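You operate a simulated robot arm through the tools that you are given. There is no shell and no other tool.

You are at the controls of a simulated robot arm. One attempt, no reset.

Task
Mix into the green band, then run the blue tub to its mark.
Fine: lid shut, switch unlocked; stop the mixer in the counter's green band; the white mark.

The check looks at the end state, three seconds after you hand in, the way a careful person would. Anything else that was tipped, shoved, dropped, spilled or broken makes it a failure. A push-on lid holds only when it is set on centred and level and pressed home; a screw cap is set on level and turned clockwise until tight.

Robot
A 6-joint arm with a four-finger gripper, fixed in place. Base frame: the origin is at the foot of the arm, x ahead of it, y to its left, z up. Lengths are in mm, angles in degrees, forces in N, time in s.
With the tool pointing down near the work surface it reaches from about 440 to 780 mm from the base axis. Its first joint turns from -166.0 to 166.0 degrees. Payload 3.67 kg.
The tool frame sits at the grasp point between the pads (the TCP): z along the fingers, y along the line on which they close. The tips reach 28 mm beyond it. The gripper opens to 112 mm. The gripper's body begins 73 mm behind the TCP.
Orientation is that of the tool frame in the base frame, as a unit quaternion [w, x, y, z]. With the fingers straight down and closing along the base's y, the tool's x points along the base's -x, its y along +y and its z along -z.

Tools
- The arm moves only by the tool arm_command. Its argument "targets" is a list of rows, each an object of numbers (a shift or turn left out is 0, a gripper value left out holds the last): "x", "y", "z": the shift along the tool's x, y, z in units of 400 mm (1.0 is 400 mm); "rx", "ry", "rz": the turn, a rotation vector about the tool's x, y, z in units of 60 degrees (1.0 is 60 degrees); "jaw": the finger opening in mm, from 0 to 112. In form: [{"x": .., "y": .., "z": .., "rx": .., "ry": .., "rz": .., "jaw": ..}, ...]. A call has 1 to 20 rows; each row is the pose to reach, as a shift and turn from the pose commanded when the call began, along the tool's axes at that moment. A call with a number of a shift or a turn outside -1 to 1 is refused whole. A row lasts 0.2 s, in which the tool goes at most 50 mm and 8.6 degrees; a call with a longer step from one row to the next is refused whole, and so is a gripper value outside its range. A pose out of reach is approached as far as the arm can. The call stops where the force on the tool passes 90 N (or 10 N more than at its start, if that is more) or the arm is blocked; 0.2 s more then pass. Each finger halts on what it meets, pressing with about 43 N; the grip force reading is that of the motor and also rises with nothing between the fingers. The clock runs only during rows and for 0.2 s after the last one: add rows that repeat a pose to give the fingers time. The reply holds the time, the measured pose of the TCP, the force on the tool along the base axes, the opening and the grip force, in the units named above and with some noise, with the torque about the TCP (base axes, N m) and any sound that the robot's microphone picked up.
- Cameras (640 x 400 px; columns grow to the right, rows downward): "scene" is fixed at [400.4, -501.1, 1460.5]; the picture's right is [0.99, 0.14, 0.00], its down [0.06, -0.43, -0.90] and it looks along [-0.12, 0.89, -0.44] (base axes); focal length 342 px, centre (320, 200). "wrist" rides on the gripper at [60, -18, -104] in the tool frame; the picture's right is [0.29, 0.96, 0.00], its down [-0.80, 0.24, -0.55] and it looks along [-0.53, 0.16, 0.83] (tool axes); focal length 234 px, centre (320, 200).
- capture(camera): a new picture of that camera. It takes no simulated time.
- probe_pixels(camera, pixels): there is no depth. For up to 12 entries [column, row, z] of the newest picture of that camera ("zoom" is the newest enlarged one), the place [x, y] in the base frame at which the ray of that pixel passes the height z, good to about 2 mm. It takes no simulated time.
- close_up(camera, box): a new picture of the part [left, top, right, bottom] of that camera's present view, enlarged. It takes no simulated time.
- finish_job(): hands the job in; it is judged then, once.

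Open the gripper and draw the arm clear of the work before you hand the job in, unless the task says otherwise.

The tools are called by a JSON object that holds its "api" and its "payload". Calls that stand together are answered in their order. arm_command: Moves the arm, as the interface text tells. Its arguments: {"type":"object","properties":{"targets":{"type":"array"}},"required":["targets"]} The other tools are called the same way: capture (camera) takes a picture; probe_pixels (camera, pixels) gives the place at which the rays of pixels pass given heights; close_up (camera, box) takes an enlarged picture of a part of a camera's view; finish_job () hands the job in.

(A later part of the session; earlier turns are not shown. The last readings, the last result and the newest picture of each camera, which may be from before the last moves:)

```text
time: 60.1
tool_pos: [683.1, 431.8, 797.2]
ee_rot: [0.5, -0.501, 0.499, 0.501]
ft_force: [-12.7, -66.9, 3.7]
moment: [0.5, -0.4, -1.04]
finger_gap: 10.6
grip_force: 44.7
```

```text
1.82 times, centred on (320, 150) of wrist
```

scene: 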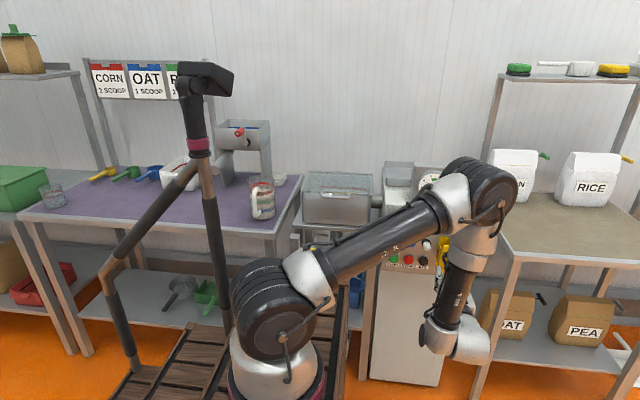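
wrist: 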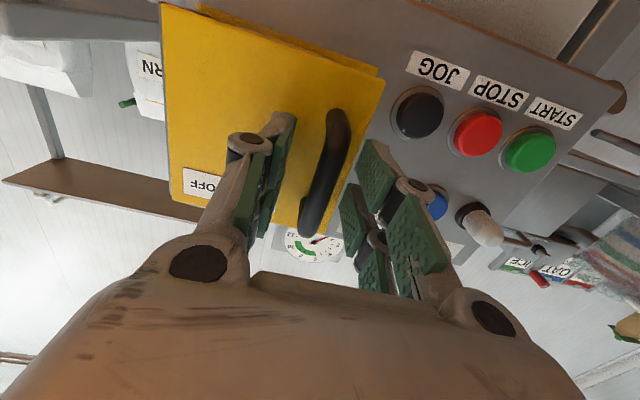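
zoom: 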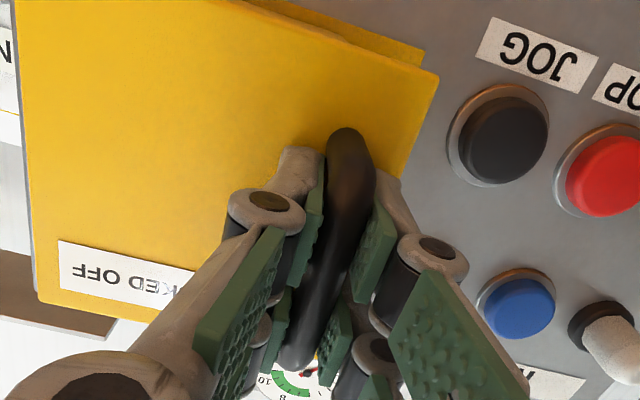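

The bar is gripped (gap 10.6), and the tips press on the plate. I'll pull gently along -y to learn how the cover moves.

{"api": "arm_command", "payload": {"targets": [{"z": -0.01, "jaw": 6}, {"z": -0.02, "jaw": 6}, {"z": -0.03, "y": -0.002, "jaw": 6}, {"z": -0.04, "y": -0.005, "jaw": 6}, {"z": -0.04, "y": -0.005, "jaw": 6}]}}

{"api": "close_up", "payload": {"camera": "wrist", "box": [160, 0, 440, 260]}}

{"api": "close_up", "payload": {"camera": "scene", "box": [380, 180, 520, 310]}}

```text
time: 61.3
tool_pos: [689.9, 418.5, 800.2]
ee_rot: [0.503, -0.5, 0.499, 0.498]
ft_force: [54.1, 53.3, -1.4]
moment: [-0.4, 0.26, 0.58]
finger_gap: 11.1
grip_force: 45.3
```

```text
1.54 times, centred on (300, 130) of wrist
```

zoom: 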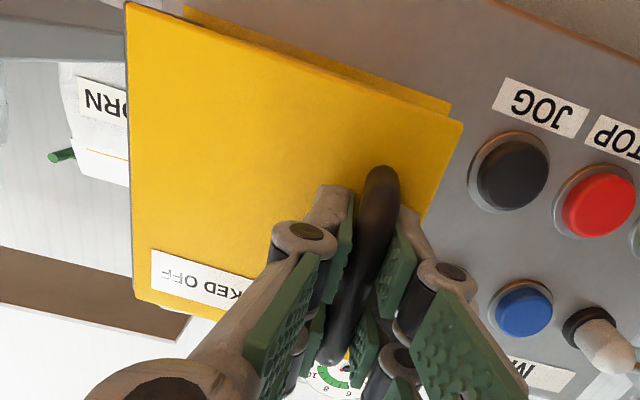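

```text
3.08 times, centred on (450, 245) of scene
```

zoom: 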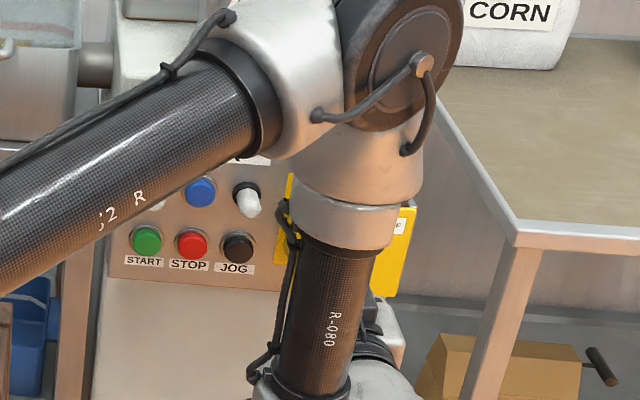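

The cover is swinging on a right-hand hinge: the reaction points to a pivot near (782, 477) with about 22 N of friction. I'll follow that arc to about 30° of opening.

{"api": "arm_command", "payload": {"targets": [{"y": -0.0193, "z": -0.0113, "jaw": 6}, {"y": -0.024, "z": -0.019, "jaw": 6}, {"y": -0.029, "z": -0.0265, "jaw": 6}, {"y": -0.036, "z": -0.0355, "jaw": 6}, {"y": -0.0428, "z": -0.0443, "jaw": 6}, {"y": -0.0505, "z": -0.0525, "jaw": 6}, {"y": -0.058, "z": -0.0608, "jaw": 6}, {"y": -0.058, "z": -0.0608, "jaw": 6}]}}

{"api": "close_up", "payload": {"camera": "wrist", "box": [160, 0, 440, 260]}}

{"api": "close_up", "payload": {"camera": "scene", "box": [380, 180, 520, 310]}}

```text
time: 63.1
tool_pos: [711.6, 392.3, 800.7]
ee_rot: [0.501, -0.5, 0.5, 0.499]
ft_force: [5.9, 36.2, 31.5]
moment: [0.99, 0.01, 1.8]
finger_gap: 16.1
grip_force: 45.2
```

```text
1.54 times, centred on (300, 130) of wrist
```

zoom: 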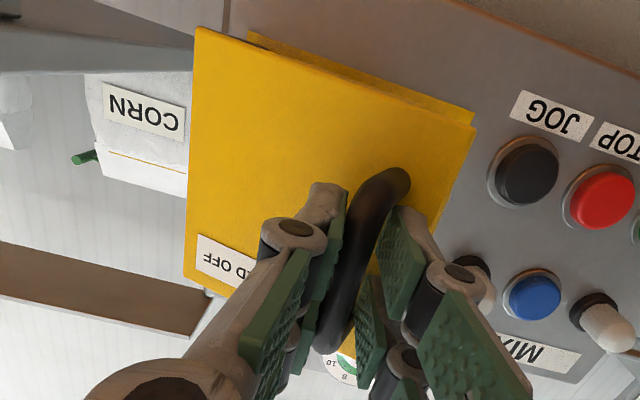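

```text
3.08 times, centred on (450, 245) of scene
```

zoom: 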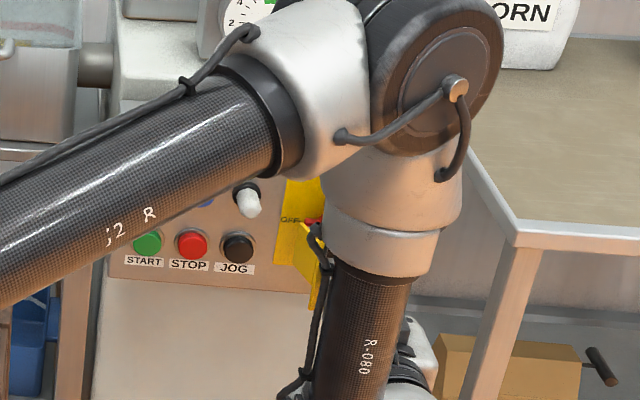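

The door is now open about 30° (the scene shows OFF and the red knob), and the fingers are starting to wedge. I'll release and back off to look.

{"api": "arm_command", "payload": {"targets": [{"jaw": 20}, {"jaw": 36}, {"z": -0.03, "jaw": 40}, {"z": -0.08, "jaw": 40}, {"z": -0.13, "y": 0.03, "jaw": 40}, {"z": -0.13, "y": 0.08, "jaw": 40}, {"z": -0.13, "y": 0.13, "jaw": 20}, {"z": -0.13, "y": 0.13, "jaw": 0}, {"z": -0.13, "y": 0.13, "jaw": 0}]}}

{"api": "capture", "payload": {"camera": "wrist"}}

{"api": "close_up", "payload": {"camera": "wrist", "box": [160, 0, 440, 260]}}

{"api": "close_up", "payload": {"camera": "scene", "box": [380, 180, 520, 310]}}

```text
time: 65.1
tool_pos: [656.8, 341.3, 799.4]
ee_rot: [-0.499, 0.501, -0.5, -0.5]
ft_force: [0.3, 0.6, 0.4]
moment: [-0.03, 0.04, 0.03]
finger_gap: 0.2
grip_force: 35.7
```

```text
taken
```

wrist: 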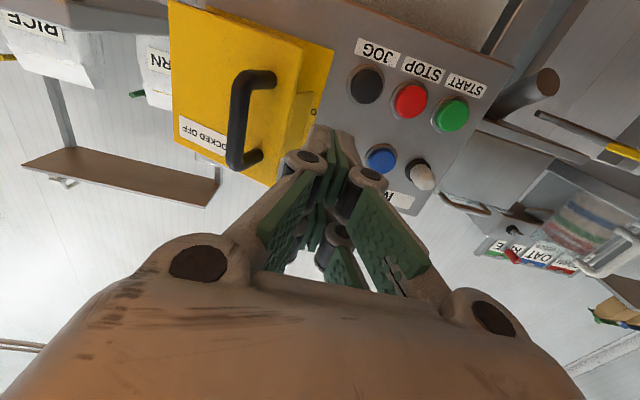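

```text
1.54 times, centred on (300, 130) of wrist
```

zoom: 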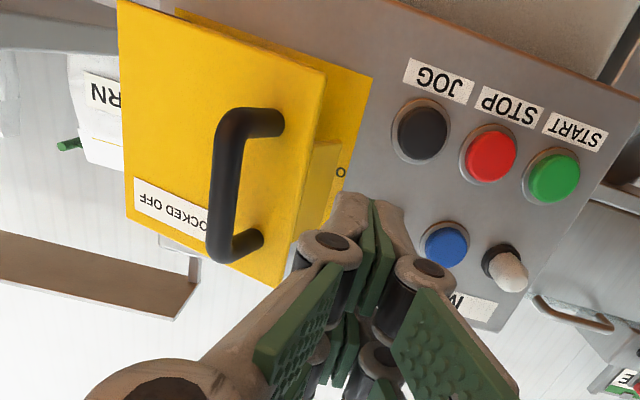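

```text
3.08 times, centred on (450, 245) of scene
```

zoom: 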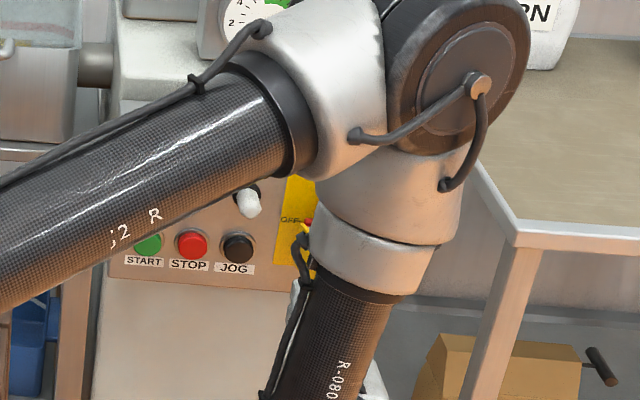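

The door stays at about 30°, with a side flange facing left. I'll use the closed fingers to push that flange and edge in +x from the left, which swings the door further open about its right-hand hinge.

{"api": "arm_command", "payload": {"targets": [{"z": 0.06, "y": 0.02, "jaw": 0}, {"z": 0.12, "y": 0.02, "jaw": 0}, {"z": 0.165, "y": 0.02, "jaw": 0}, {"z": 0.165, "y": 0.0, "jaw": 0}, {"z": 0.165, "y": -0.02, "jaw": 0}, {"z": 0.165, "y": -0.035, "jaw": 0}, {"z": 0.165, "y": -0.05, "jaw": 0}, {"z": 0.165, "y": -0.065, "jaw": 0}]}}

{"api": "capture", "payload": {"camera": "wrist"}}

{"api": "close_up", "payload": {"camera": "scene", "box": [380, 180, 520, 310]}}

```text
time: 66.8
tool_pos: [670.1, 406.4, 797.4]
ee_rot: [0.492, -0.504, 0.497, 0.507]
ft_force: [-42.1, -28.7, 22.2]
moment: [0.75, -0.65, 0.63]
finger_gap: 0.2
grip_force: 35.8
stopped in row 8: the force on the tool passed its limit at 102 N (the readings are from after the stop); the commanded pose is now the measured one
```

```text
taken
```

wrist: 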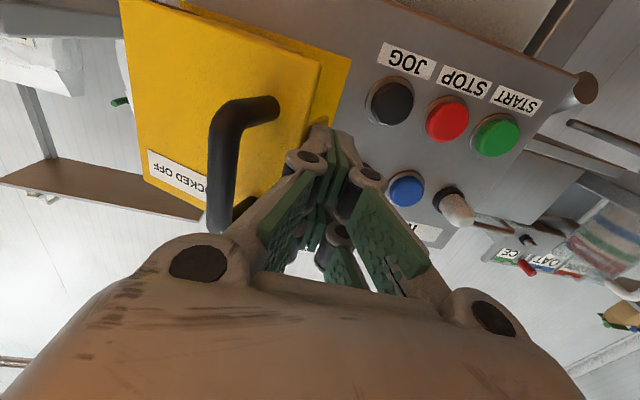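

```text
3.08 times, centred on (450, 245) of scene
```

zoom: 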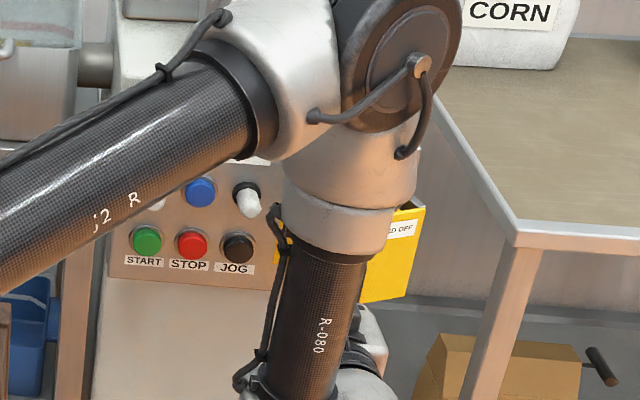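

Pushing the flange face doesn't open it: the reaction (-42, -29) runs nearly through the hinge. I'll back off and yaw the tool to about 40° azimuth, so the closed fingers can go behind the flange from the left and sweep the door open.

{"api": "arm_command", "payload": {"targets": [{"z": -0.04, "y": 0.04}, {"z": -0.1, "y": 0.09, "x": 0.01}, {"z": -0.15, "y": 0.14, "x": 0.02}, {"z": -0.19, "y": 0.175, "x": 0.03}, {"z": -0.19, "y": 0.175, "x": 0.03, "rx": 0.13}, {"z": -0.19, "y": 0.175, "x": 0.03, "rx": 0.26}, {"z": -0.19, "y": 0.175, "x": 0.03, "rx": 0.39}, {"z": -0.19, "y": 0.175, "x": 0.03, "rx": 0.52}, {"z": -0.19, "y": 0.175, "x": 0.03, "rx": 0.65}, {"z": -0.19, "y": 0.175, "x": 0.03, "rx": 0.75}, {"z": -0.19, "y": 0.175, "x": 0.03, "rx": 0.833}, {"z": -0.19, "y": 0.175, "x": 0.03, "rx": 0.833}]}}

{"api": "capture", "payload": {"camera": "wrist"}}

{"api": "capture", "payload": {"camera": "scene"}}

{"api": "close_up", "payload": {"camera": "scene", "box": [380, 190, 520, 310]}}

```text
time: 69.6
tool_pos: [651.0, 286.4, 781.2]
ee_rot: [0.671, -0.209, 0.68, 0.21]
ft_force: [0.3, 0.5, -0.7]
moment: [0.02, 0.0, -0.01]
finger_gap: 0.2
grip_force: 35.4
stopped in row 12: the arm was blocked; the commanded pose is now the measured one
```

```text
taken
```

wrist: 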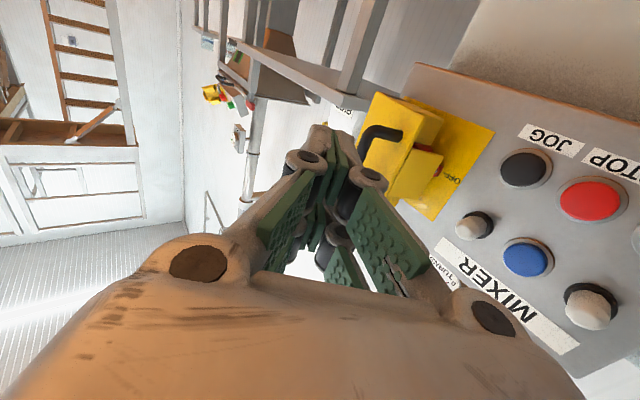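

```text
taken
```

scene: 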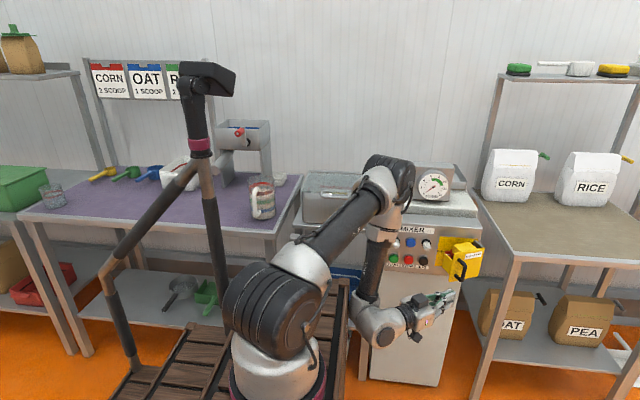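

```text
3.33 times, centred on (450, 250) of scene
```

zoom: 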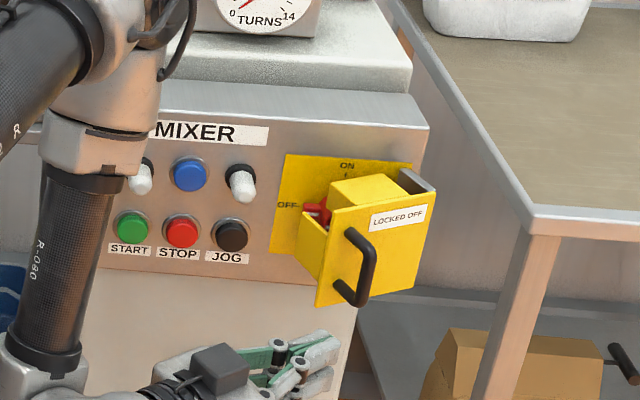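

Now the scene gives a clear view: the door is open about 30° with a block on its inner side, and the red switch lever points left to OFF. I'll zoom in from both cameras to get exact positions.

{"api": "close_up", "payload": {"camera": "wrist", "box": [330, 70, 520, 240]}}

{"api": "close_up", "payload": {"camera": "scene", "box": [430, 220, 490, 290]}}

```text
2.35 times, centred on (425, 155) of wrist
```

zoom: 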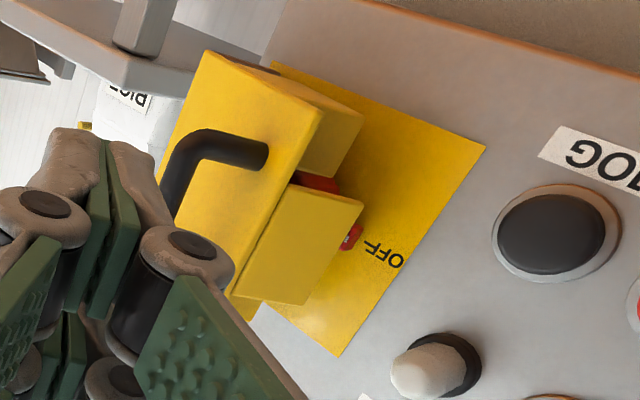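

```text
5.71 times, centred on (460, 255) of scene
```

zoom: 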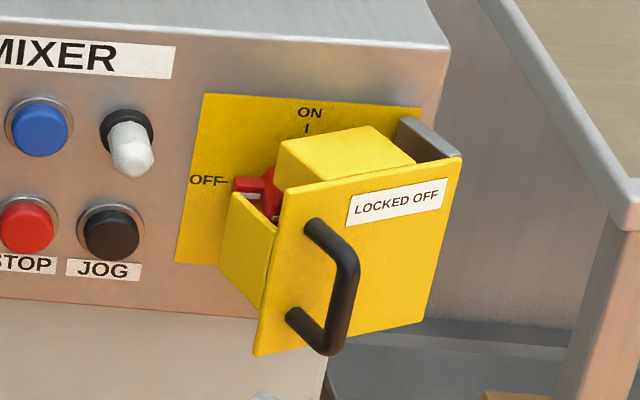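

I'll triangulate the red lever, the flange's rear edge, the handle and the backplate from these two views.

{"api": "capture", "payload": {"camera": "wrist"}}

{"api": "capture", "payload": {"camera": "scene"}}

{"api": "probe_pixels", "payload": {"camera": "wrist", "pixels": [[437.8, 170.7, 800], [437.8, 170.7, 810], [437.8, 170.7, 820], [443, 155, 800], [443, 155, 820], [394, 199, 840], [394, 199, 860], [417, 198, 820], [417, 198, 840], [495, 131, 800], [495, 131, 780], [434, 221, 840]]}}

{"api": "probe_pixels", "payload": {"camera": "scene", "pixels": [[446.9, 252.9, 800], [446.9, 252.9, 810], [446.9, 252.9, 820], [444.5, 253.7, 820], [453.2, 252.5, 840], [453.2, 252.5, 860], [444.8, 253.5, 840], [439.7, 236.3, 860], [439.7, 236.3, 880], [434.6, 266, 760], [434.6, 266, 740], [477, 236, 860]]}}

```text
taken
```

wrist: 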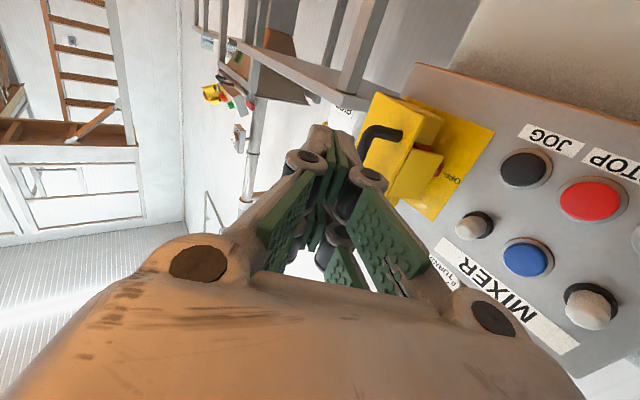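

```text
taken
```

scene: 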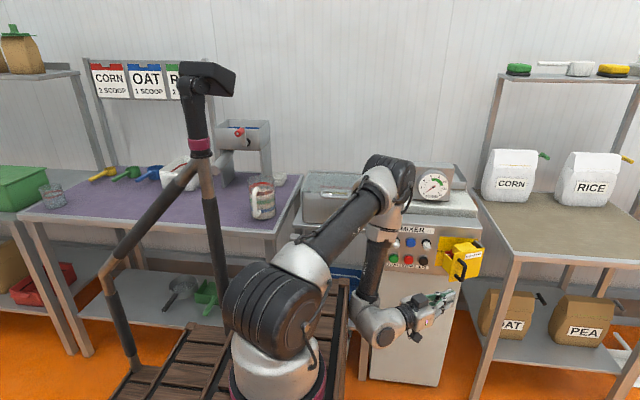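

```text
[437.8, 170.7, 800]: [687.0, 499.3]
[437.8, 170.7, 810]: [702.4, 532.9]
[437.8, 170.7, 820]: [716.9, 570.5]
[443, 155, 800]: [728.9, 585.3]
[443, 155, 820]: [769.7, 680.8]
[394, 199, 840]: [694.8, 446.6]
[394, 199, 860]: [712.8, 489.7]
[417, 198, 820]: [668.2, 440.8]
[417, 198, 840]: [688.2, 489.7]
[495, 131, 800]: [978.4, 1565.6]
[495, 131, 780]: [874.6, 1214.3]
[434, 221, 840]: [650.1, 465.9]
```

```text
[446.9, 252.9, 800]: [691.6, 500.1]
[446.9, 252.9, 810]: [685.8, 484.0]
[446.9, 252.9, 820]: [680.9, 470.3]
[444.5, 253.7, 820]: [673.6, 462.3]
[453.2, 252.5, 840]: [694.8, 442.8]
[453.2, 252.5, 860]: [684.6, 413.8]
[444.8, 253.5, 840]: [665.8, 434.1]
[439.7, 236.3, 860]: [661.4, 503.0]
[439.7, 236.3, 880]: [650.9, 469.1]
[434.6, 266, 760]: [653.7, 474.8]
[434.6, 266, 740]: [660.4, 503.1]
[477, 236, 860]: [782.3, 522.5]
```

I'll probe the plate's left corners and the flange edge again with refined pixels.

{"api": "probe_pixels", "payload": {"camera": "wrist", "pixels": [[425, 115.9, 750], [425, 115.9, 760], [425, 115.9, 740], [388.8, 202.7, 840], [388.8, 202.7, 850], [388.8, 202.7, 860], [443, 155, 770], [443, 155, 780], [443, 155, 790], [416, 199, 820], [416, 199, 830]]}}

{"api": "probe_pixels", "payload": {"camera": "scene", "pixels": [[448.8, 282.1, 740], [448.8, 282.1, 750], [448.8, 282.1, 760], [453.5, 253.2, 840], [453.5, 253.2, 850], [453.5, 253.2, 860], [444.6, 253.2, 820], [444.6, 253.2, 830], [443, 271, 760], [443, 271, 770], [484.5, 247.5, 850], [484.5, 247.5, 860]]}}

```text
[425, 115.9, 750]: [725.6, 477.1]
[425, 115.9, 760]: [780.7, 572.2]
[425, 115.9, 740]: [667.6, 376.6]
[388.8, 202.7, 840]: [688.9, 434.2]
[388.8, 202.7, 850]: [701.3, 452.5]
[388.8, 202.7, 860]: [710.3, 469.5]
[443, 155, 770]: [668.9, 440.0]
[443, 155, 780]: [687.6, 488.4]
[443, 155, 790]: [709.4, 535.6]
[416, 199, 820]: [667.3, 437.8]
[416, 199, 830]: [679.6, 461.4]
```

```text
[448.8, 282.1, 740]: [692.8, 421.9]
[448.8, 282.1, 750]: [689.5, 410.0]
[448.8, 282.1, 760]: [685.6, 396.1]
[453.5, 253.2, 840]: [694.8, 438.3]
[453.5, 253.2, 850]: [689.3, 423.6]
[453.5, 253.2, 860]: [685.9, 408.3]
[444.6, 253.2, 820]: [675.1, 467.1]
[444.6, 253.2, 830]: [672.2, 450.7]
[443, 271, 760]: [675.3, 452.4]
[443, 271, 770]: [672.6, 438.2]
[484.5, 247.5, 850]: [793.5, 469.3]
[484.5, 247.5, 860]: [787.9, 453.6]
```

The flange's rear edge is at (674, 455) with z from 758 to 827, and the lever tip is at (689, 500, 800). I'll move to an approach line left of the flange at z≈765, below the lever, and check.

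{"api": "arm_command", "payload": {"targets": [{"x": 0.01, "y": 0.09, "z": 0.024}, {"x": 0.02, "y": 0.18, "z": 0.048}, {"x": 0.03, "y": 0.27, "z": 0.072}, {"x": 0.04, "y": 0.355, "z": 0.095}, {"x": 0.04, "y": 0.355, "z": 0.095}]}}

{"api": "capture", "payload": {"camera": "wrist"}}

{"api": "close_up", "payload": {"camera": "scene", "box": [370, 200, 510, 320]}}

```text
time: 70.8
tool_pos: [592.2, 428.8, 766.5]
ee_rot: [0.67, -0.214, 0.679, 0.21]
ft_force: [0.6, 0.4, 0.0]
moment: [-0.01, 0.01, 0.02]
finger_gap: 0.0
grip_force: 35.5
```

```text
taken
```

wrist: 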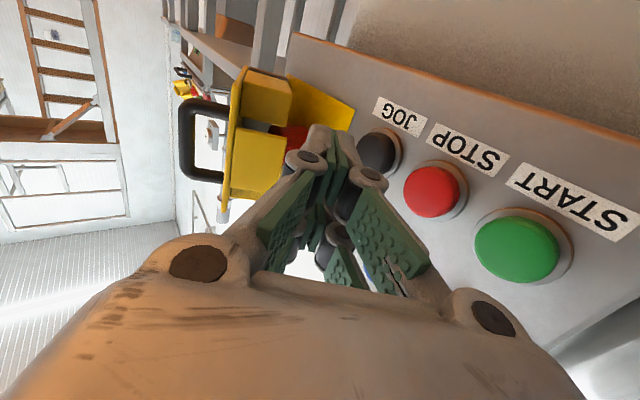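

```text
3.33 times, centred on (440, 260) of scene
```

zoom: 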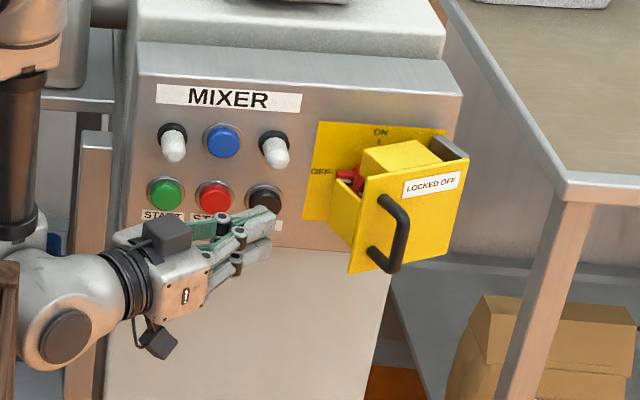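

The fingers line up to pass between the JOG button and the flange's rear edge at about (285,160). I'll advance in small steps.

{"api": "arm_command", "payload": {"targets": [{"y": -0.007, "z": 0.04}, {"y": -0.014, "z": 0.08}, {"y": -0.022, "z": 0.12}, {"y": -0.022, "z": 0.145}, {"y": -0.022, "z": 0.166}]}}

{"api": "capture", "payload": {"camera": "wrist"}}

{"api": "close_up", "payload": {"camera": "scene", "box": [370, 200, 510, 320]}}

```text
time: 72.0
tool_pos: [654.4, 459.6, 768.1]
ee_rot: [0.67, -0.213, 0.679, 0.212]
ft_force: [0.7, -0.4, 0.2]
moment: [0.07, 0.03, 0.01]
finger_gap: 0.0
grip_force: 35.4
```

```text
taken
```

wrist: 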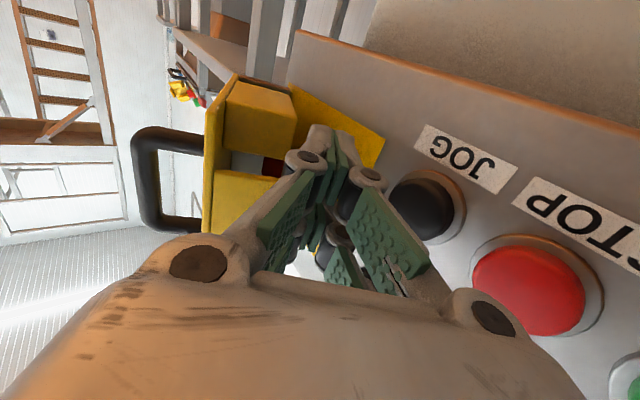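

```text
3.33 times, centred on (440, 260) of scene
```

zoom: 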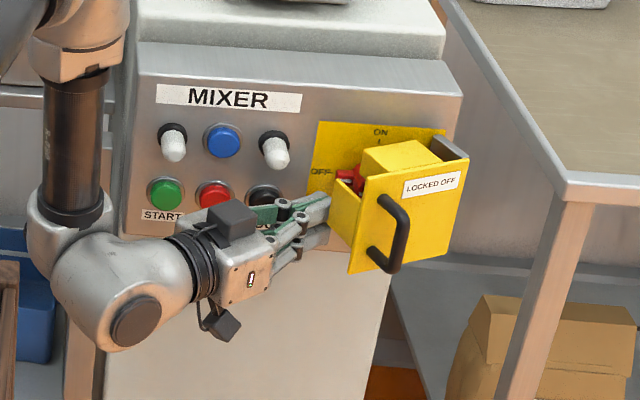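

The tip is level with the flange's rear edge with no contact. I'll go 6 mm deeper, then sweep away from the panel to swing the door open.

{"api": "arm_command", "payload": {"targets": [{"z": 0.015}, {"z": 0.015, "y": -0.02}, {"z": 0.01, "y": -0.04}, {"z": 0.003, "y": -0.06}, {"z": -0.005, "y": -0.08}, {"z": -0.013, "y": -0.105}]}}

{"api": "capture", "payload": {"camera": "wrist"}}

{"api": "close_up", "payload": {"camera": "scene", "box": [370, 200, 510, 320]}}

```text
time: 73.4
tool_pos: [674.2, 422.9, 765.7]
ee_rot: [0.67, -0.214, 0.679, 0.212]
ft_force: [0.3, 0.4, 1.7]
moment: [0.0, 0.0, -0.01]
finger_gap: 0.0
grip_force: 36.0
```

```text
taken
```

wrist: 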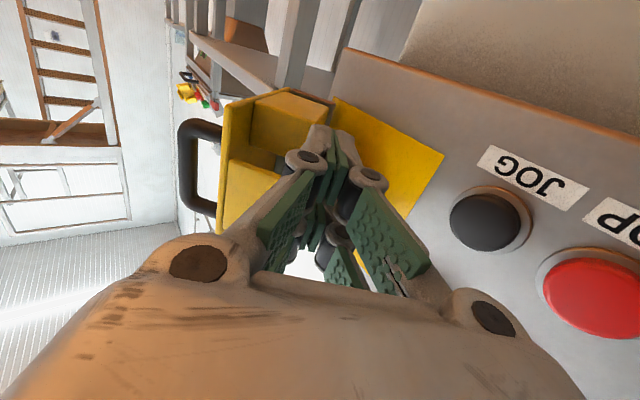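

```text
3.33 times, centred on (440, 260) of scene
```

zoom: 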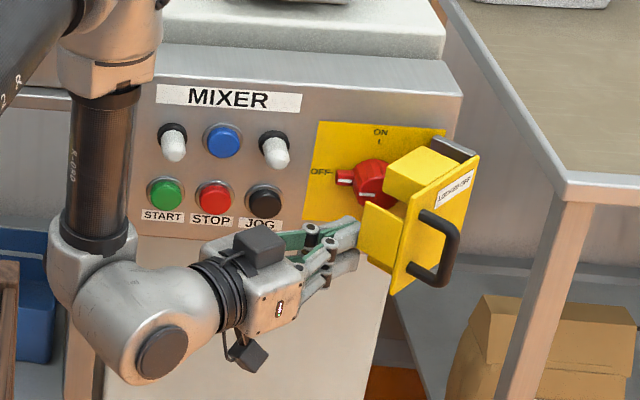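

The door swings well and the red knob is now visible with its pointer to the left. I'll continue the sweep along the arc to open it fully.

{"api": "arm_command", "payload": {"targets": [{"z": -0.002, "y": -0.03}, {"z": -0.003, "y": -0.06}, {"z": -0.0035, "y": -0.098}, {"z": 0.01, "y": -0.125}, {"z": 0.025, "y": -0.155}, {"z": 0.039, "y": -0.1815}, {"z": 0.06, "y": -0.205}, {"z": 0.085, "y": -0.225}, {"z": 0.109, "y": -0.2475}]}}

{"api": "capture", "payload": {"camera": "wrist"}}

{"api": "close_up", "payload": {"camera": "scene", "box": [370, 200, 510, 320]}}

```text
time: 75.4
tool_pos: [766.7, 367.4, 766.3]
ee_rot: [0.67, -0.214, 0.678, 0.212]
ft_force: [0.6, 0.2, -0.3]
moment: [0.0, -0.02, -0.01]
finger_gap: 0.1
grip_force: 35.4
```

```text
taken
```

wrist: 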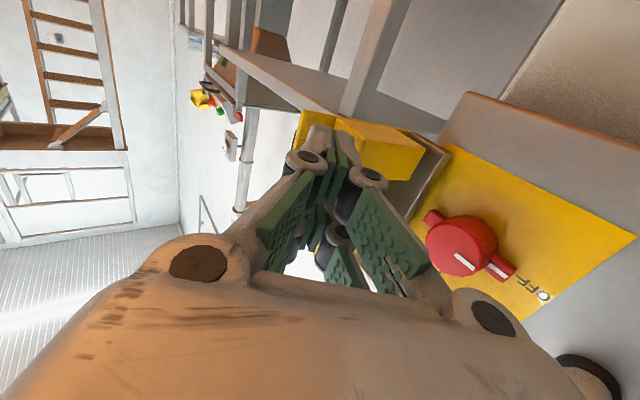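

```text
3.33 times, centred on (440, 260) of scene
```

zoom: 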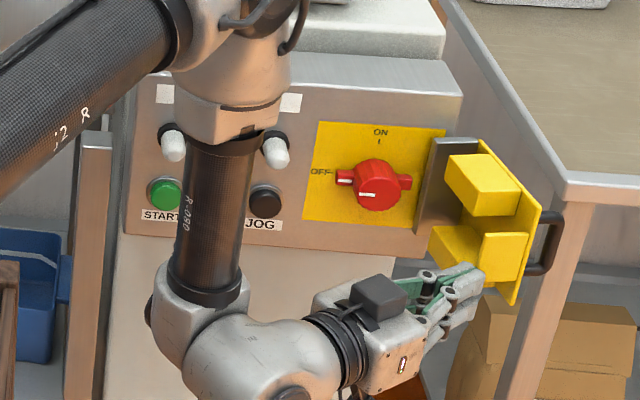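

The door is fully open and shows a round red knob with ears, its pointer on OFF (left) and ON at the top. I'll triangulate the knob centre and ears.

{"api": "close_up", "payload": {"camera": "scene", "box": [430, 225, 490, 285]}}

{"api": "close_up", "payload": {"camera": "wrist", "box": [390, 160, 570, 320]}}

{"api": "capture", "payload": {"camera": "scene"}}

{"api": "probe_pixels", "payload": {"camera": "scene", "pixels": [[456.5, 256, 790], [456.5, 256, 800], [456.5, 256, 810], [446.9, 253.4, 800], [446.9, 253.4, 810], [466.4, 254.6, 800], [466.4, 254.6, 810]]}}

{"api": "probe_pixels", "payload": {"camera": "wrist", "pixels": [[460, 248, 790], [460, 248, 800], [460, 248, 810], [508, 270, 790], [508, 270, 800], [508, 270, 810], [432, 217, 790], [432, 217, 800], [432, 217, 810]]}}

```text
6.67 times, centred on (460, 255) of scene
```

zoom: 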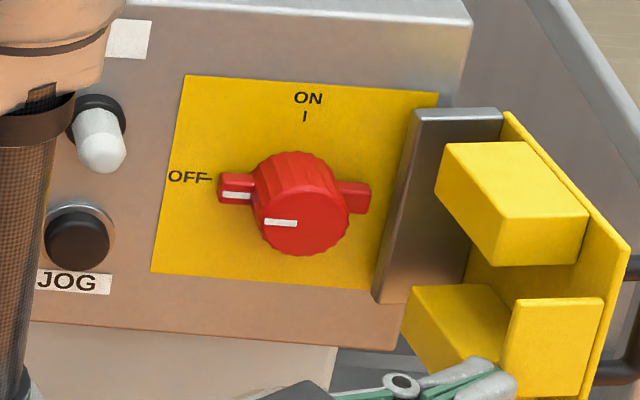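

```text
2.50 times, centred on (480, 240) of wrist
```

zoom: 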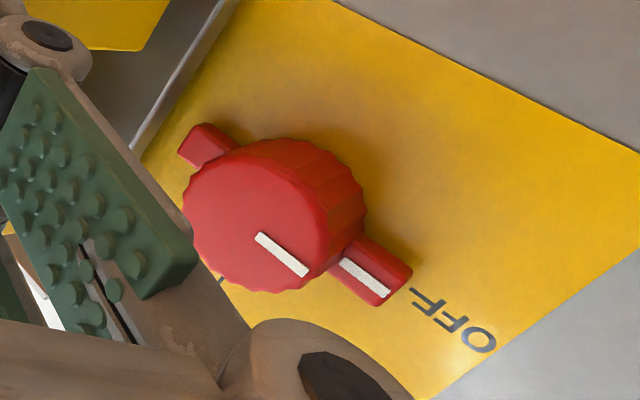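

```text
taken
```

scene: 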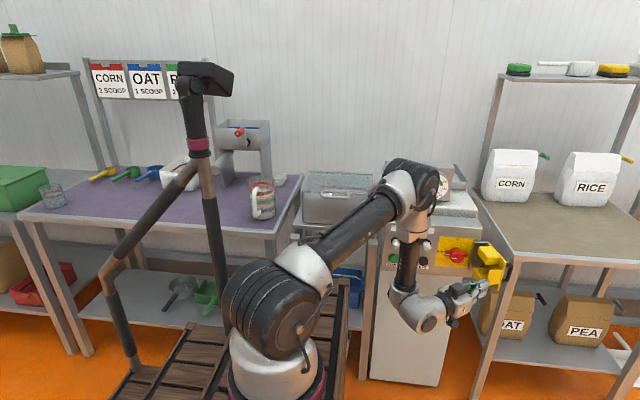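

```text
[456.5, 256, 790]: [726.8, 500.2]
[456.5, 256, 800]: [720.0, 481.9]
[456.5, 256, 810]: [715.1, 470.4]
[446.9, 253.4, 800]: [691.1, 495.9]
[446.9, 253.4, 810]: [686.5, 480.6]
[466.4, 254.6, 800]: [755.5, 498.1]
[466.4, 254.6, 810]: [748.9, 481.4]
```

```text
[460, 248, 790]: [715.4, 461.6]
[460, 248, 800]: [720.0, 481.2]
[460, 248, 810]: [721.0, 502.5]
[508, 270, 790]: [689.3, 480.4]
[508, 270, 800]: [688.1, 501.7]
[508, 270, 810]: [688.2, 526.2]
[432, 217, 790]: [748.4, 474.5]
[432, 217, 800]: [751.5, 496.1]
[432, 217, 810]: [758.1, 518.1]
```

The knob body is centred at about (720, 475–495, 800) with ears near y≈500. I'll probe the open door's edges to see how much room there is to its left.

{"api": "probe_pixels", "payload": {"camera": "scene", "pixels": [[506.5, 263, 842], [487.7, 241.8, 842], [500, 274, 830], [484, 275, 800], [477.5, 258, 830], [499.5, 287, 770], [487.5, 303, 770], [473.5, 298, 780]]}}

{"api": "capture", "payload": {"camera": "wrist"}}

```text
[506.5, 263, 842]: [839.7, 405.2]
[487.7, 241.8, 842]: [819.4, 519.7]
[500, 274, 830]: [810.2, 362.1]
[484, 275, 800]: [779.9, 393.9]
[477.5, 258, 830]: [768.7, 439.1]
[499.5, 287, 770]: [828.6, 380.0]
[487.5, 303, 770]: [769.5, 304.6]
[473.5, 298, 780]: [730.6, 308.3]
```

```text
taken
```

wrist: 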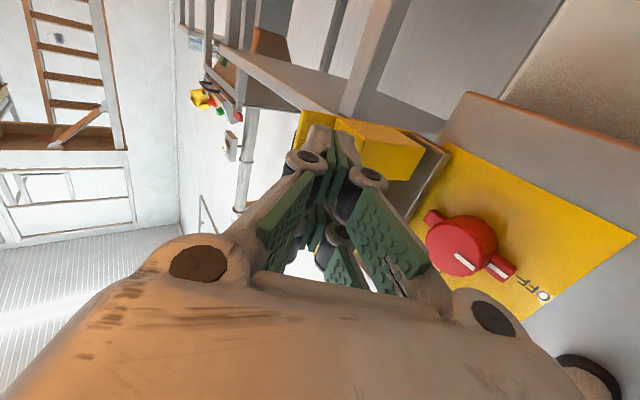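

The door is at about 110° with its blocks at x≥768. I'll push it a bit further to gain clearance, watching the force.

{"api": "arm_command", "payload": {"targets": [{"z": 0.02, "y": -0.01}, {"z": 0.04, "y": -0.02}, {"z": 0.06, "y": -0.03}, {"z": 0.075, "y": -0.035}]}}

{"api": "close_up", "payload": {"camera": "scene", "box": [410, 210, 530, 320]}}

```text
time: 76.4
tool_pos: [797.4, 371.1, 766.3]
ee_rot: [0.67, -0.214, 0.679, 0.212]
ft_force: [-17.1, -9.1, 2.8]
moment: [0.2, -0.41, 0.2]
finger_gap: 0.1
grip_force: 35.7
```

```text
3.64 times, centred on (470, 265) of scene
```

zoom: 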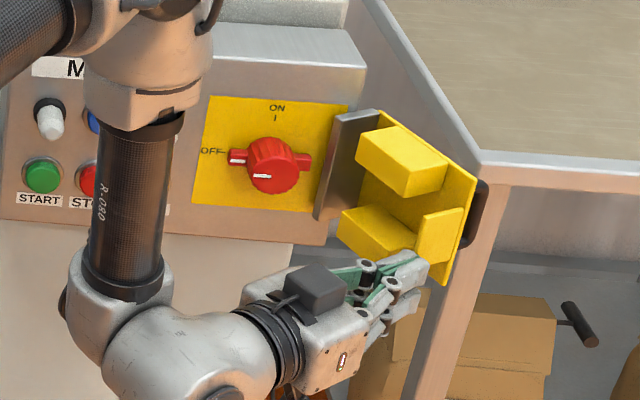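

The door is now at about 120–130°, which is ample clearance. I'll retreat, then yaw back to face +y at the knob's height.

{"api": "arm_command", "payload": {"targets": [{"z": -0.05}, {"z": -0.12}, {"z": -0.2}, {"z": -0.28}, {"z": -0.3, "x": -0.03}]}}

{"api": "arm_command", "payload": {"targets": [{"rx": -0.12, "x": -0.01}, {"rx": -0.24, "x": -0.02}, {"rx": -0.36, "x": -0.03}, {"rx": -0.48, "x": -0.04}, {"rx": -0.6, "x": -0.05}, {"rx": -0.72, "x": -0.05}, {"rx": -0.84, "x": -0.05}, {"rx": -0.925, "x": -0.05}, {"rx": -0.925, "x": -0.05}]}}

{"api": "capture", "payload": {"camera": "wrist"}}

{"api": "capture", "payload": {"camera": "scene"}}

```text
time: 77.6
tool_pos: [701.0, 303.8, 779.4]
ee_rot: [0.67, -0.214, 0.679, 0.212]
ft_force: [-0.1, -0.1, -0.4]
moment: [-0.01, -0.04, 0.0]
finger_gap: 0.2
grip_force: 36.0
```

```text
time: 79.6
tool_pos: [701.0, 304.4, 799.9]
ee_rot: [0.494, -0.501, 0.502, 0.503]
ft_force: [0.2, 1.2, 0.9]
moment: [-0.02, -0.02, 0.04]
finger_gap: 0.0
grip_force: 35.8
```

```text
taken
```

wrist: 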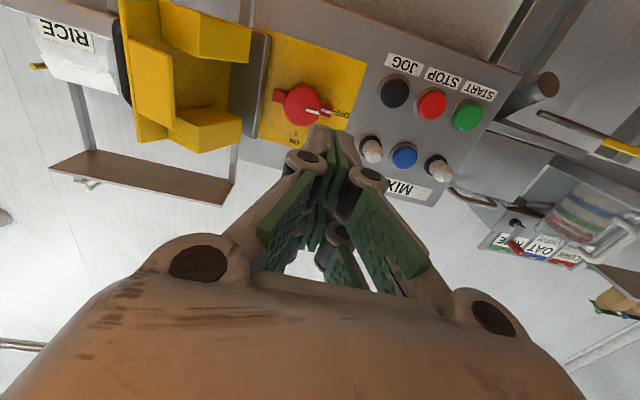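

```text
taken
```

scene: 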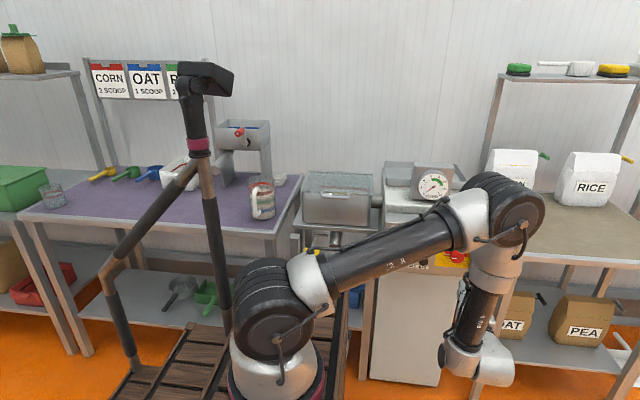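

The tool is square to the panel again, with the knob visible at (304,106). I'll zoom in and refine its centre from this low viewpoint.

{"api": "close_up", "payload": {"camera": "wrist", "box": [230, 30, 380, 160]}}

{"api": "probe_pixels", "payload": {"camera": "wrist", "pixels": [[304, 106, 790], [304, 106, 800], [304, 106, 810], [276, 96, 800], [276, 96, 795], [338, 117, 800], [338, 117, 805]]}}

```text
3.08 times, centred on (305, 95) of wrist
```

zoom: 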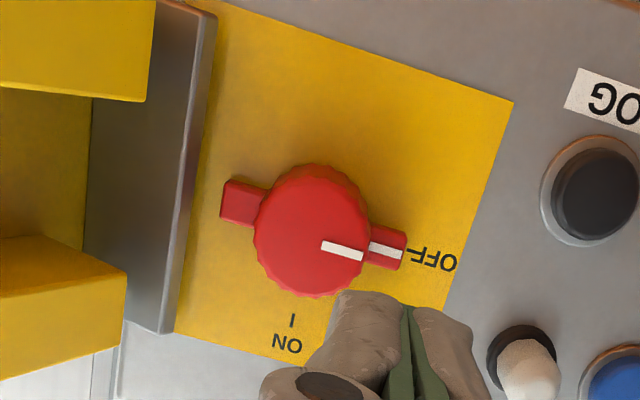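

```text
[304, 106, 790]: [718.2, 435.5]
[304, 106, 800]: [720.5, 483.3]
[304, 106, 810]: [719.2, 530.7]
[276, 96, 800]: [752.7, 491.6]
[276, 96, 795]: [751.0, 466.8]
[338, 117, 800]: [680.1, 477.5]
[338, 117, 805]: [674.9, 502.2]
```

The knob face centre is at (721, 474, 798) with a diameter of about 42 mm. I'll open to 64 and advance to just short of it.

{"api": "arm_command", "payload": {"targets": [{"y": -0.025, "z": 0.05, "x": 0.004, "jaw": 40}, {"y": -0.05, "z": 0.1, "x": 0.004, "jaw": 64}, {"y": -0.05, "z": 0.16, "x": 0.004, "jaw": 64}, {"y": -0.05, "z": 0.22, "x": 0.004, "jaw": 64}, {"y": -0.05, "z": 0.27, "x": 0.004, "jaw": 64}, {"y": -0.05, "z": 0.3, "x": 0.004, "jaw": 64}, {"y": -0.05, "z": 0.3, "x": 0.004, "jaw": 64}]}}

{"api": "capture", "payload": {"camera": "wrist"}}

{"api": "close_up", "payload": {"camera": "scene", "box": [400, 200, 530, 320]}}

```text
time: 81.2
tool_pos: [720.4, 425.3, 797.6]
ee_rot: [0.494, -0.501, 0.502, 0.503]
ft_force: [0.6, 0.2, -0.3]
moment: [0.0, 0.07, -0.04]
finger_gap: 63.9
grip_force: 0.1
```

```text
taken
```

wrist: 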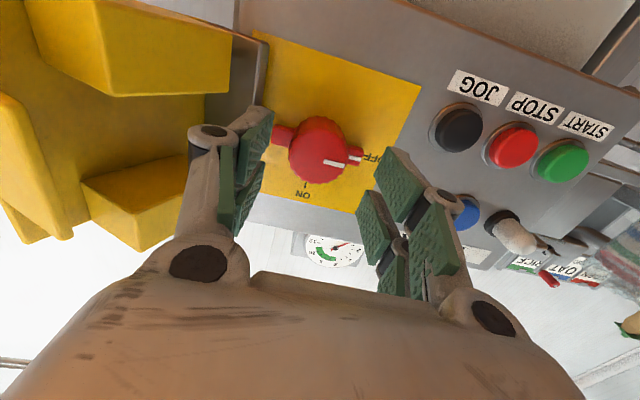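

```text
3.33 times, centred on (465, 260) of scene
```

zoom: 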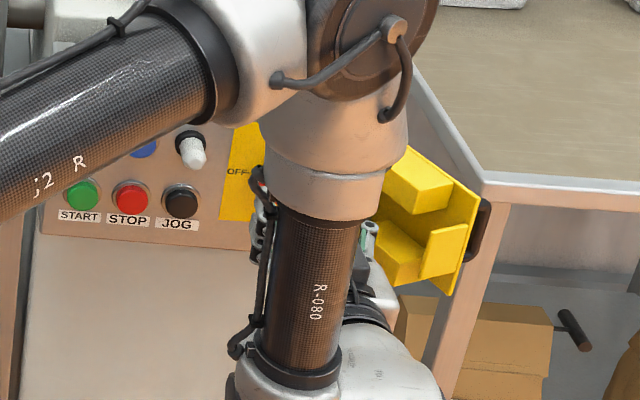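

The knob sits centred between the fingers. I'll advance 33 mm and close on the knob body, keeping the tips short of the ears.

{"api": "arm_command", "payload": {"targets": [{"z": 0.02}, {"z": 0.045}, {"z": 0.065}, {"z": 0.08}, {"z": 0.08}]}}

{"api": "capture", "payload": {"camera": "wrist"}}

```text
time: 82.4
tool_pos: [719.8, 458.4, 796.6]
ee_rot: [0.493, -0.502, 0.501, 0.504]
ft_force: [-0.3, -0.5, 0.1]
moment: [-0.02, 0.01, 0.01]
finger_gap: 63.8
grip_force: 0.1
```

```text
taken
```

wrist: 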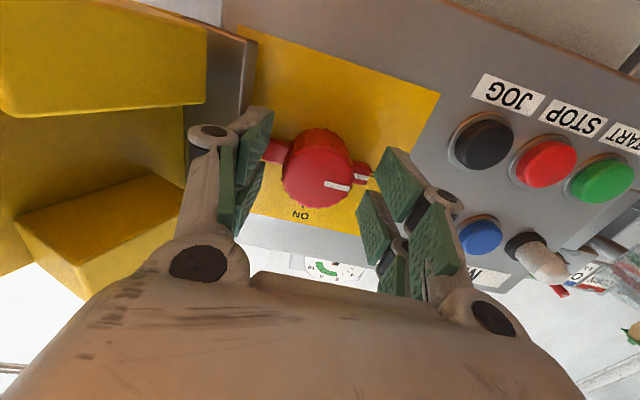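

{"api": "arm_command", "payload": {"targets": [{"z": 0.01, "jaw": 54}, {"z": 0.01, "jaw": 44}, {"z": 0.01, "jaw": 36}, {"z": 0.01, "jaw": 32}, {"z": 0.01, "jaw": 32}]}}

{"api": "capture", "payload": {"camera": "wrist"}}

```text
time: 83.6
tool_pos: [720.5, 461.5, 796.8]
ee_rot: [0.494, -0.501, 0.502, 0.503]
ft_force: [4.7, 1.0, -0.6]
moment: [-0.01, 0.02, -0.26]
finger_gap: 40.7
grip_force: 44.9
```

```text
taken
```

wrist: 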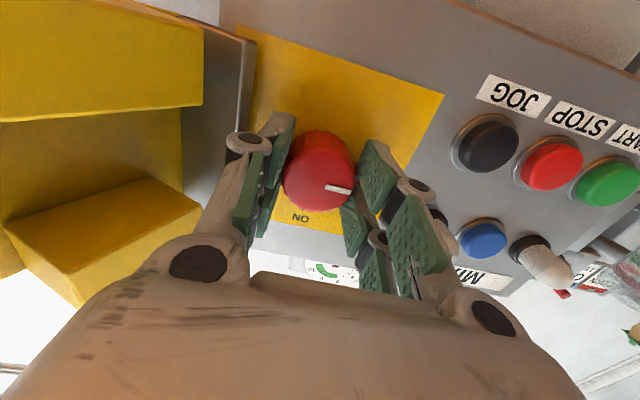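

The knob body is gripped at 40.7 mm. I'll twist clockwise (positive about the tool axis) by 30° first and check that it follows.

{"api": "arm_command", "payload": {"targets": [{"rz": 0.1, "jaw": 30}, {"rz": 0.2, "jaw": 30}, {"rz": 0.3, "jaw": 30}, {"rz": 0.4, "jaw": 30}, {"rz": 0.5, "jaw": 30}, {"rz": 0.5, "jaw": 30}]}}

{"api": "capture", "payload": {"camera": "wrist"}}

{"api": "close_up", "payload": {"camera": "scene", "box": [400, 200, 530, 320]}}

```text
time: 85.0
tool_pos: [719.4, 460.2, 797.2]
ee_rot: [0.345, -0.354, 0.614, 0.615]
ft_force: [-16.7, -5.0, 8.8]
moment: [0.51, -0.04, 0.52]
finger_gap: 40.8
grip_force: 45.4
```

```text
taken
```

wrist: 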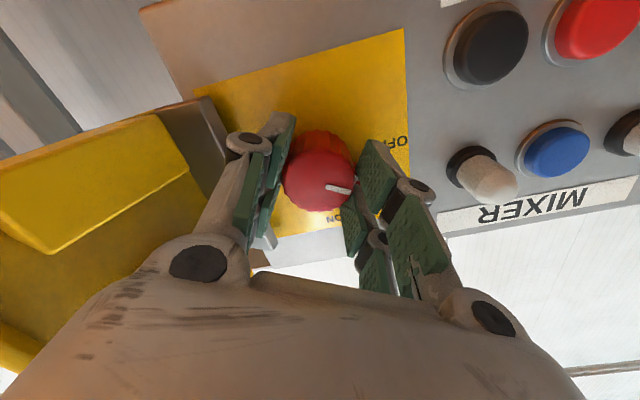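

```text
3.33 times, centred on (465, 260) of scene
```

zoom: 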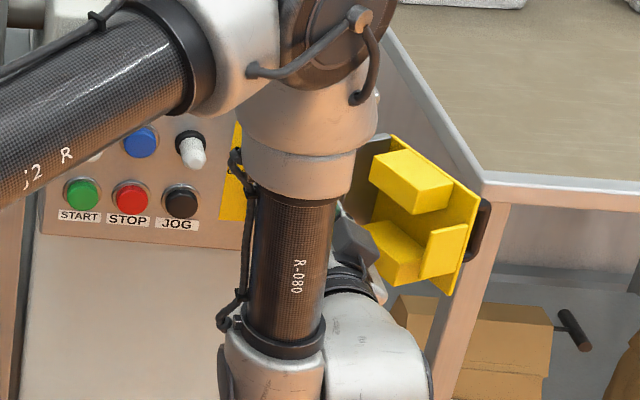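

The white mark stays fixed in the gripper view while the panel rotates, so the knob turns with it. I'll continue the remaining 60°.

{"api": "arm_command", "payload": {"targets": [{"rz": 0.12, "jaw": 30}, {"rz": 0.24, "jaw": 30}, {"rz": 0.36, "jaw": 30}, {"rz": 0.48, "jaw": 30}, {"rz": 0.6, "jaw": 30}, {"rz": 0.72, "jaw": 30}, {"rz": 0.84, "jaw": 30}, {"rz": 0.95, "jaw": 30}, {"rz": 1.0, "jaw": 30}]}}

{"api": "capture", "payload": {"camera": "wrist"}}

{"api": "close_up", "payload": {"camera": "scene", "box": [400, 200, 530, 320]}}

```text
time: 87.0
tool_pos: [720.3, 460.7, 798.6]
ee_rot: [-0.007, 0.002, 0.708, 0.706]
ft_force: [-12.0, 8.0, 26.6]
moment: [0.45, -0.24, 0.26]
finger_gap: 44.0
grip_force: 13.1
```

```text
taken
```

wrist: 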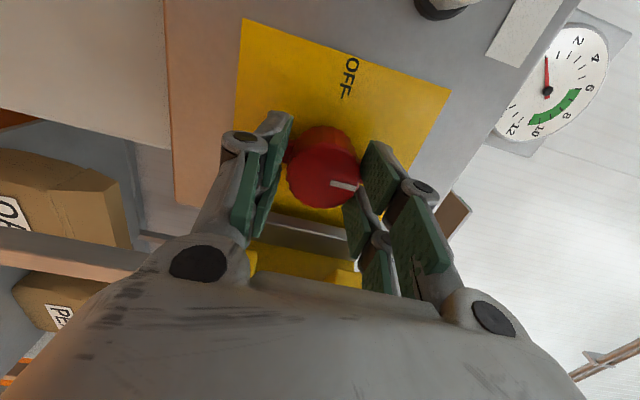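

```text
3.33 times, centred on (465, 260) of scene
```

zoom: 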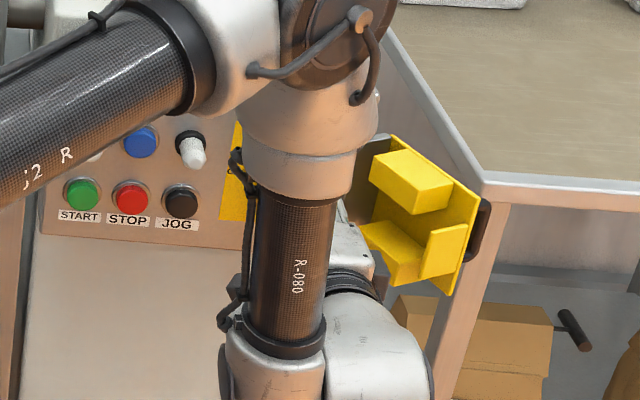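

The mark now points up (image-right is up in this view). I'll release and back off to verify the switch position.

{"api": "arm_command", "payload": {"targets": [{"jaw": 56}, {"jaw": 66}, {"jaw": 66}, {"z": -0.05, "jaw": 66}, {"z": -0.12, "jaw": 66}, {"z": -0.22, "jaw": 66}, {"z": -0.3, "jaw": 40}, {"z": -0.3, "x": 0.1, "jaw": 20}, {"z": -0.3, "x": 0.2, "jaw": 0}, {"z": -0.3, "x": 0.3, "jaw": 0}]}}

{"api": "capture", "payload": {"camera": "wrist"}}

{"api": "capture", "payload": {"camera": "scene"}}

{"api": "close_up", "payload": {"camera": "scene", "box": [400, 200, 530, 320]}}

```text
time: 89.2
tool_pos: [602.1, 339.8, 797.8]
ee_rot: [-0.006, 0.001, 0.709, 0.705]
ft_force: [-0.3, -0.2, 0.5]
moment: [0.01, -0.02, -0.01]
finger_gap: 0.0
grip_force: 36.2
```

```text
taken
```

wrist: 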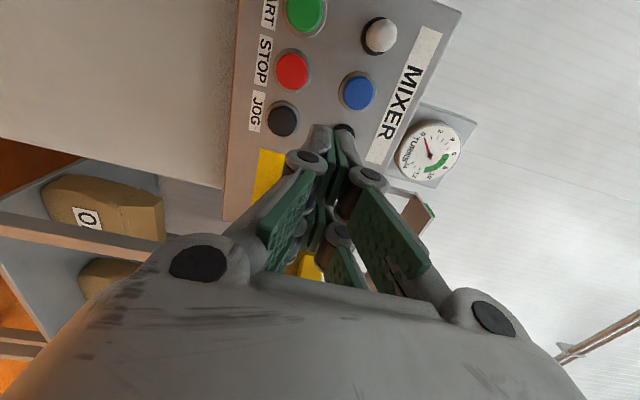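

```text
taken
```

scene: 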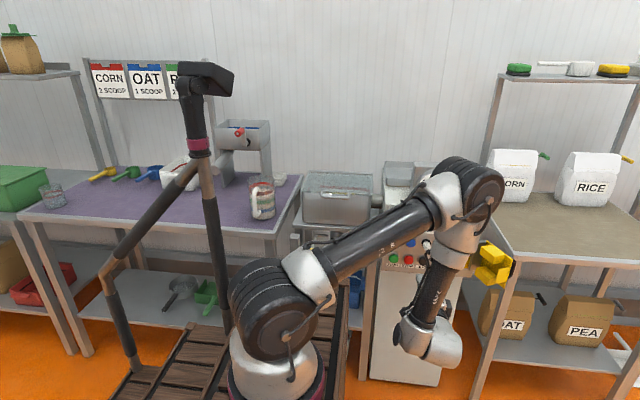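

```text
3.33 times, centred on (465, 260) of scene
```

zoom: 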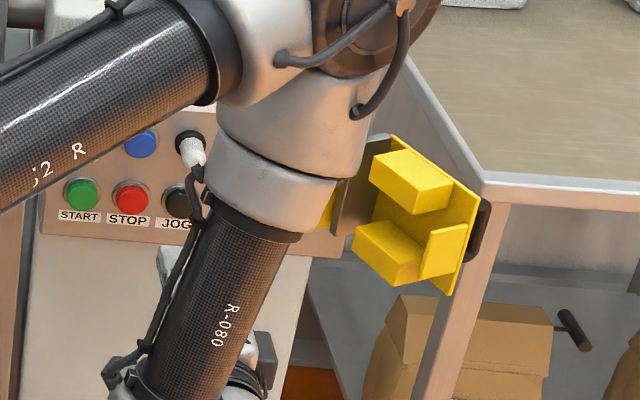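

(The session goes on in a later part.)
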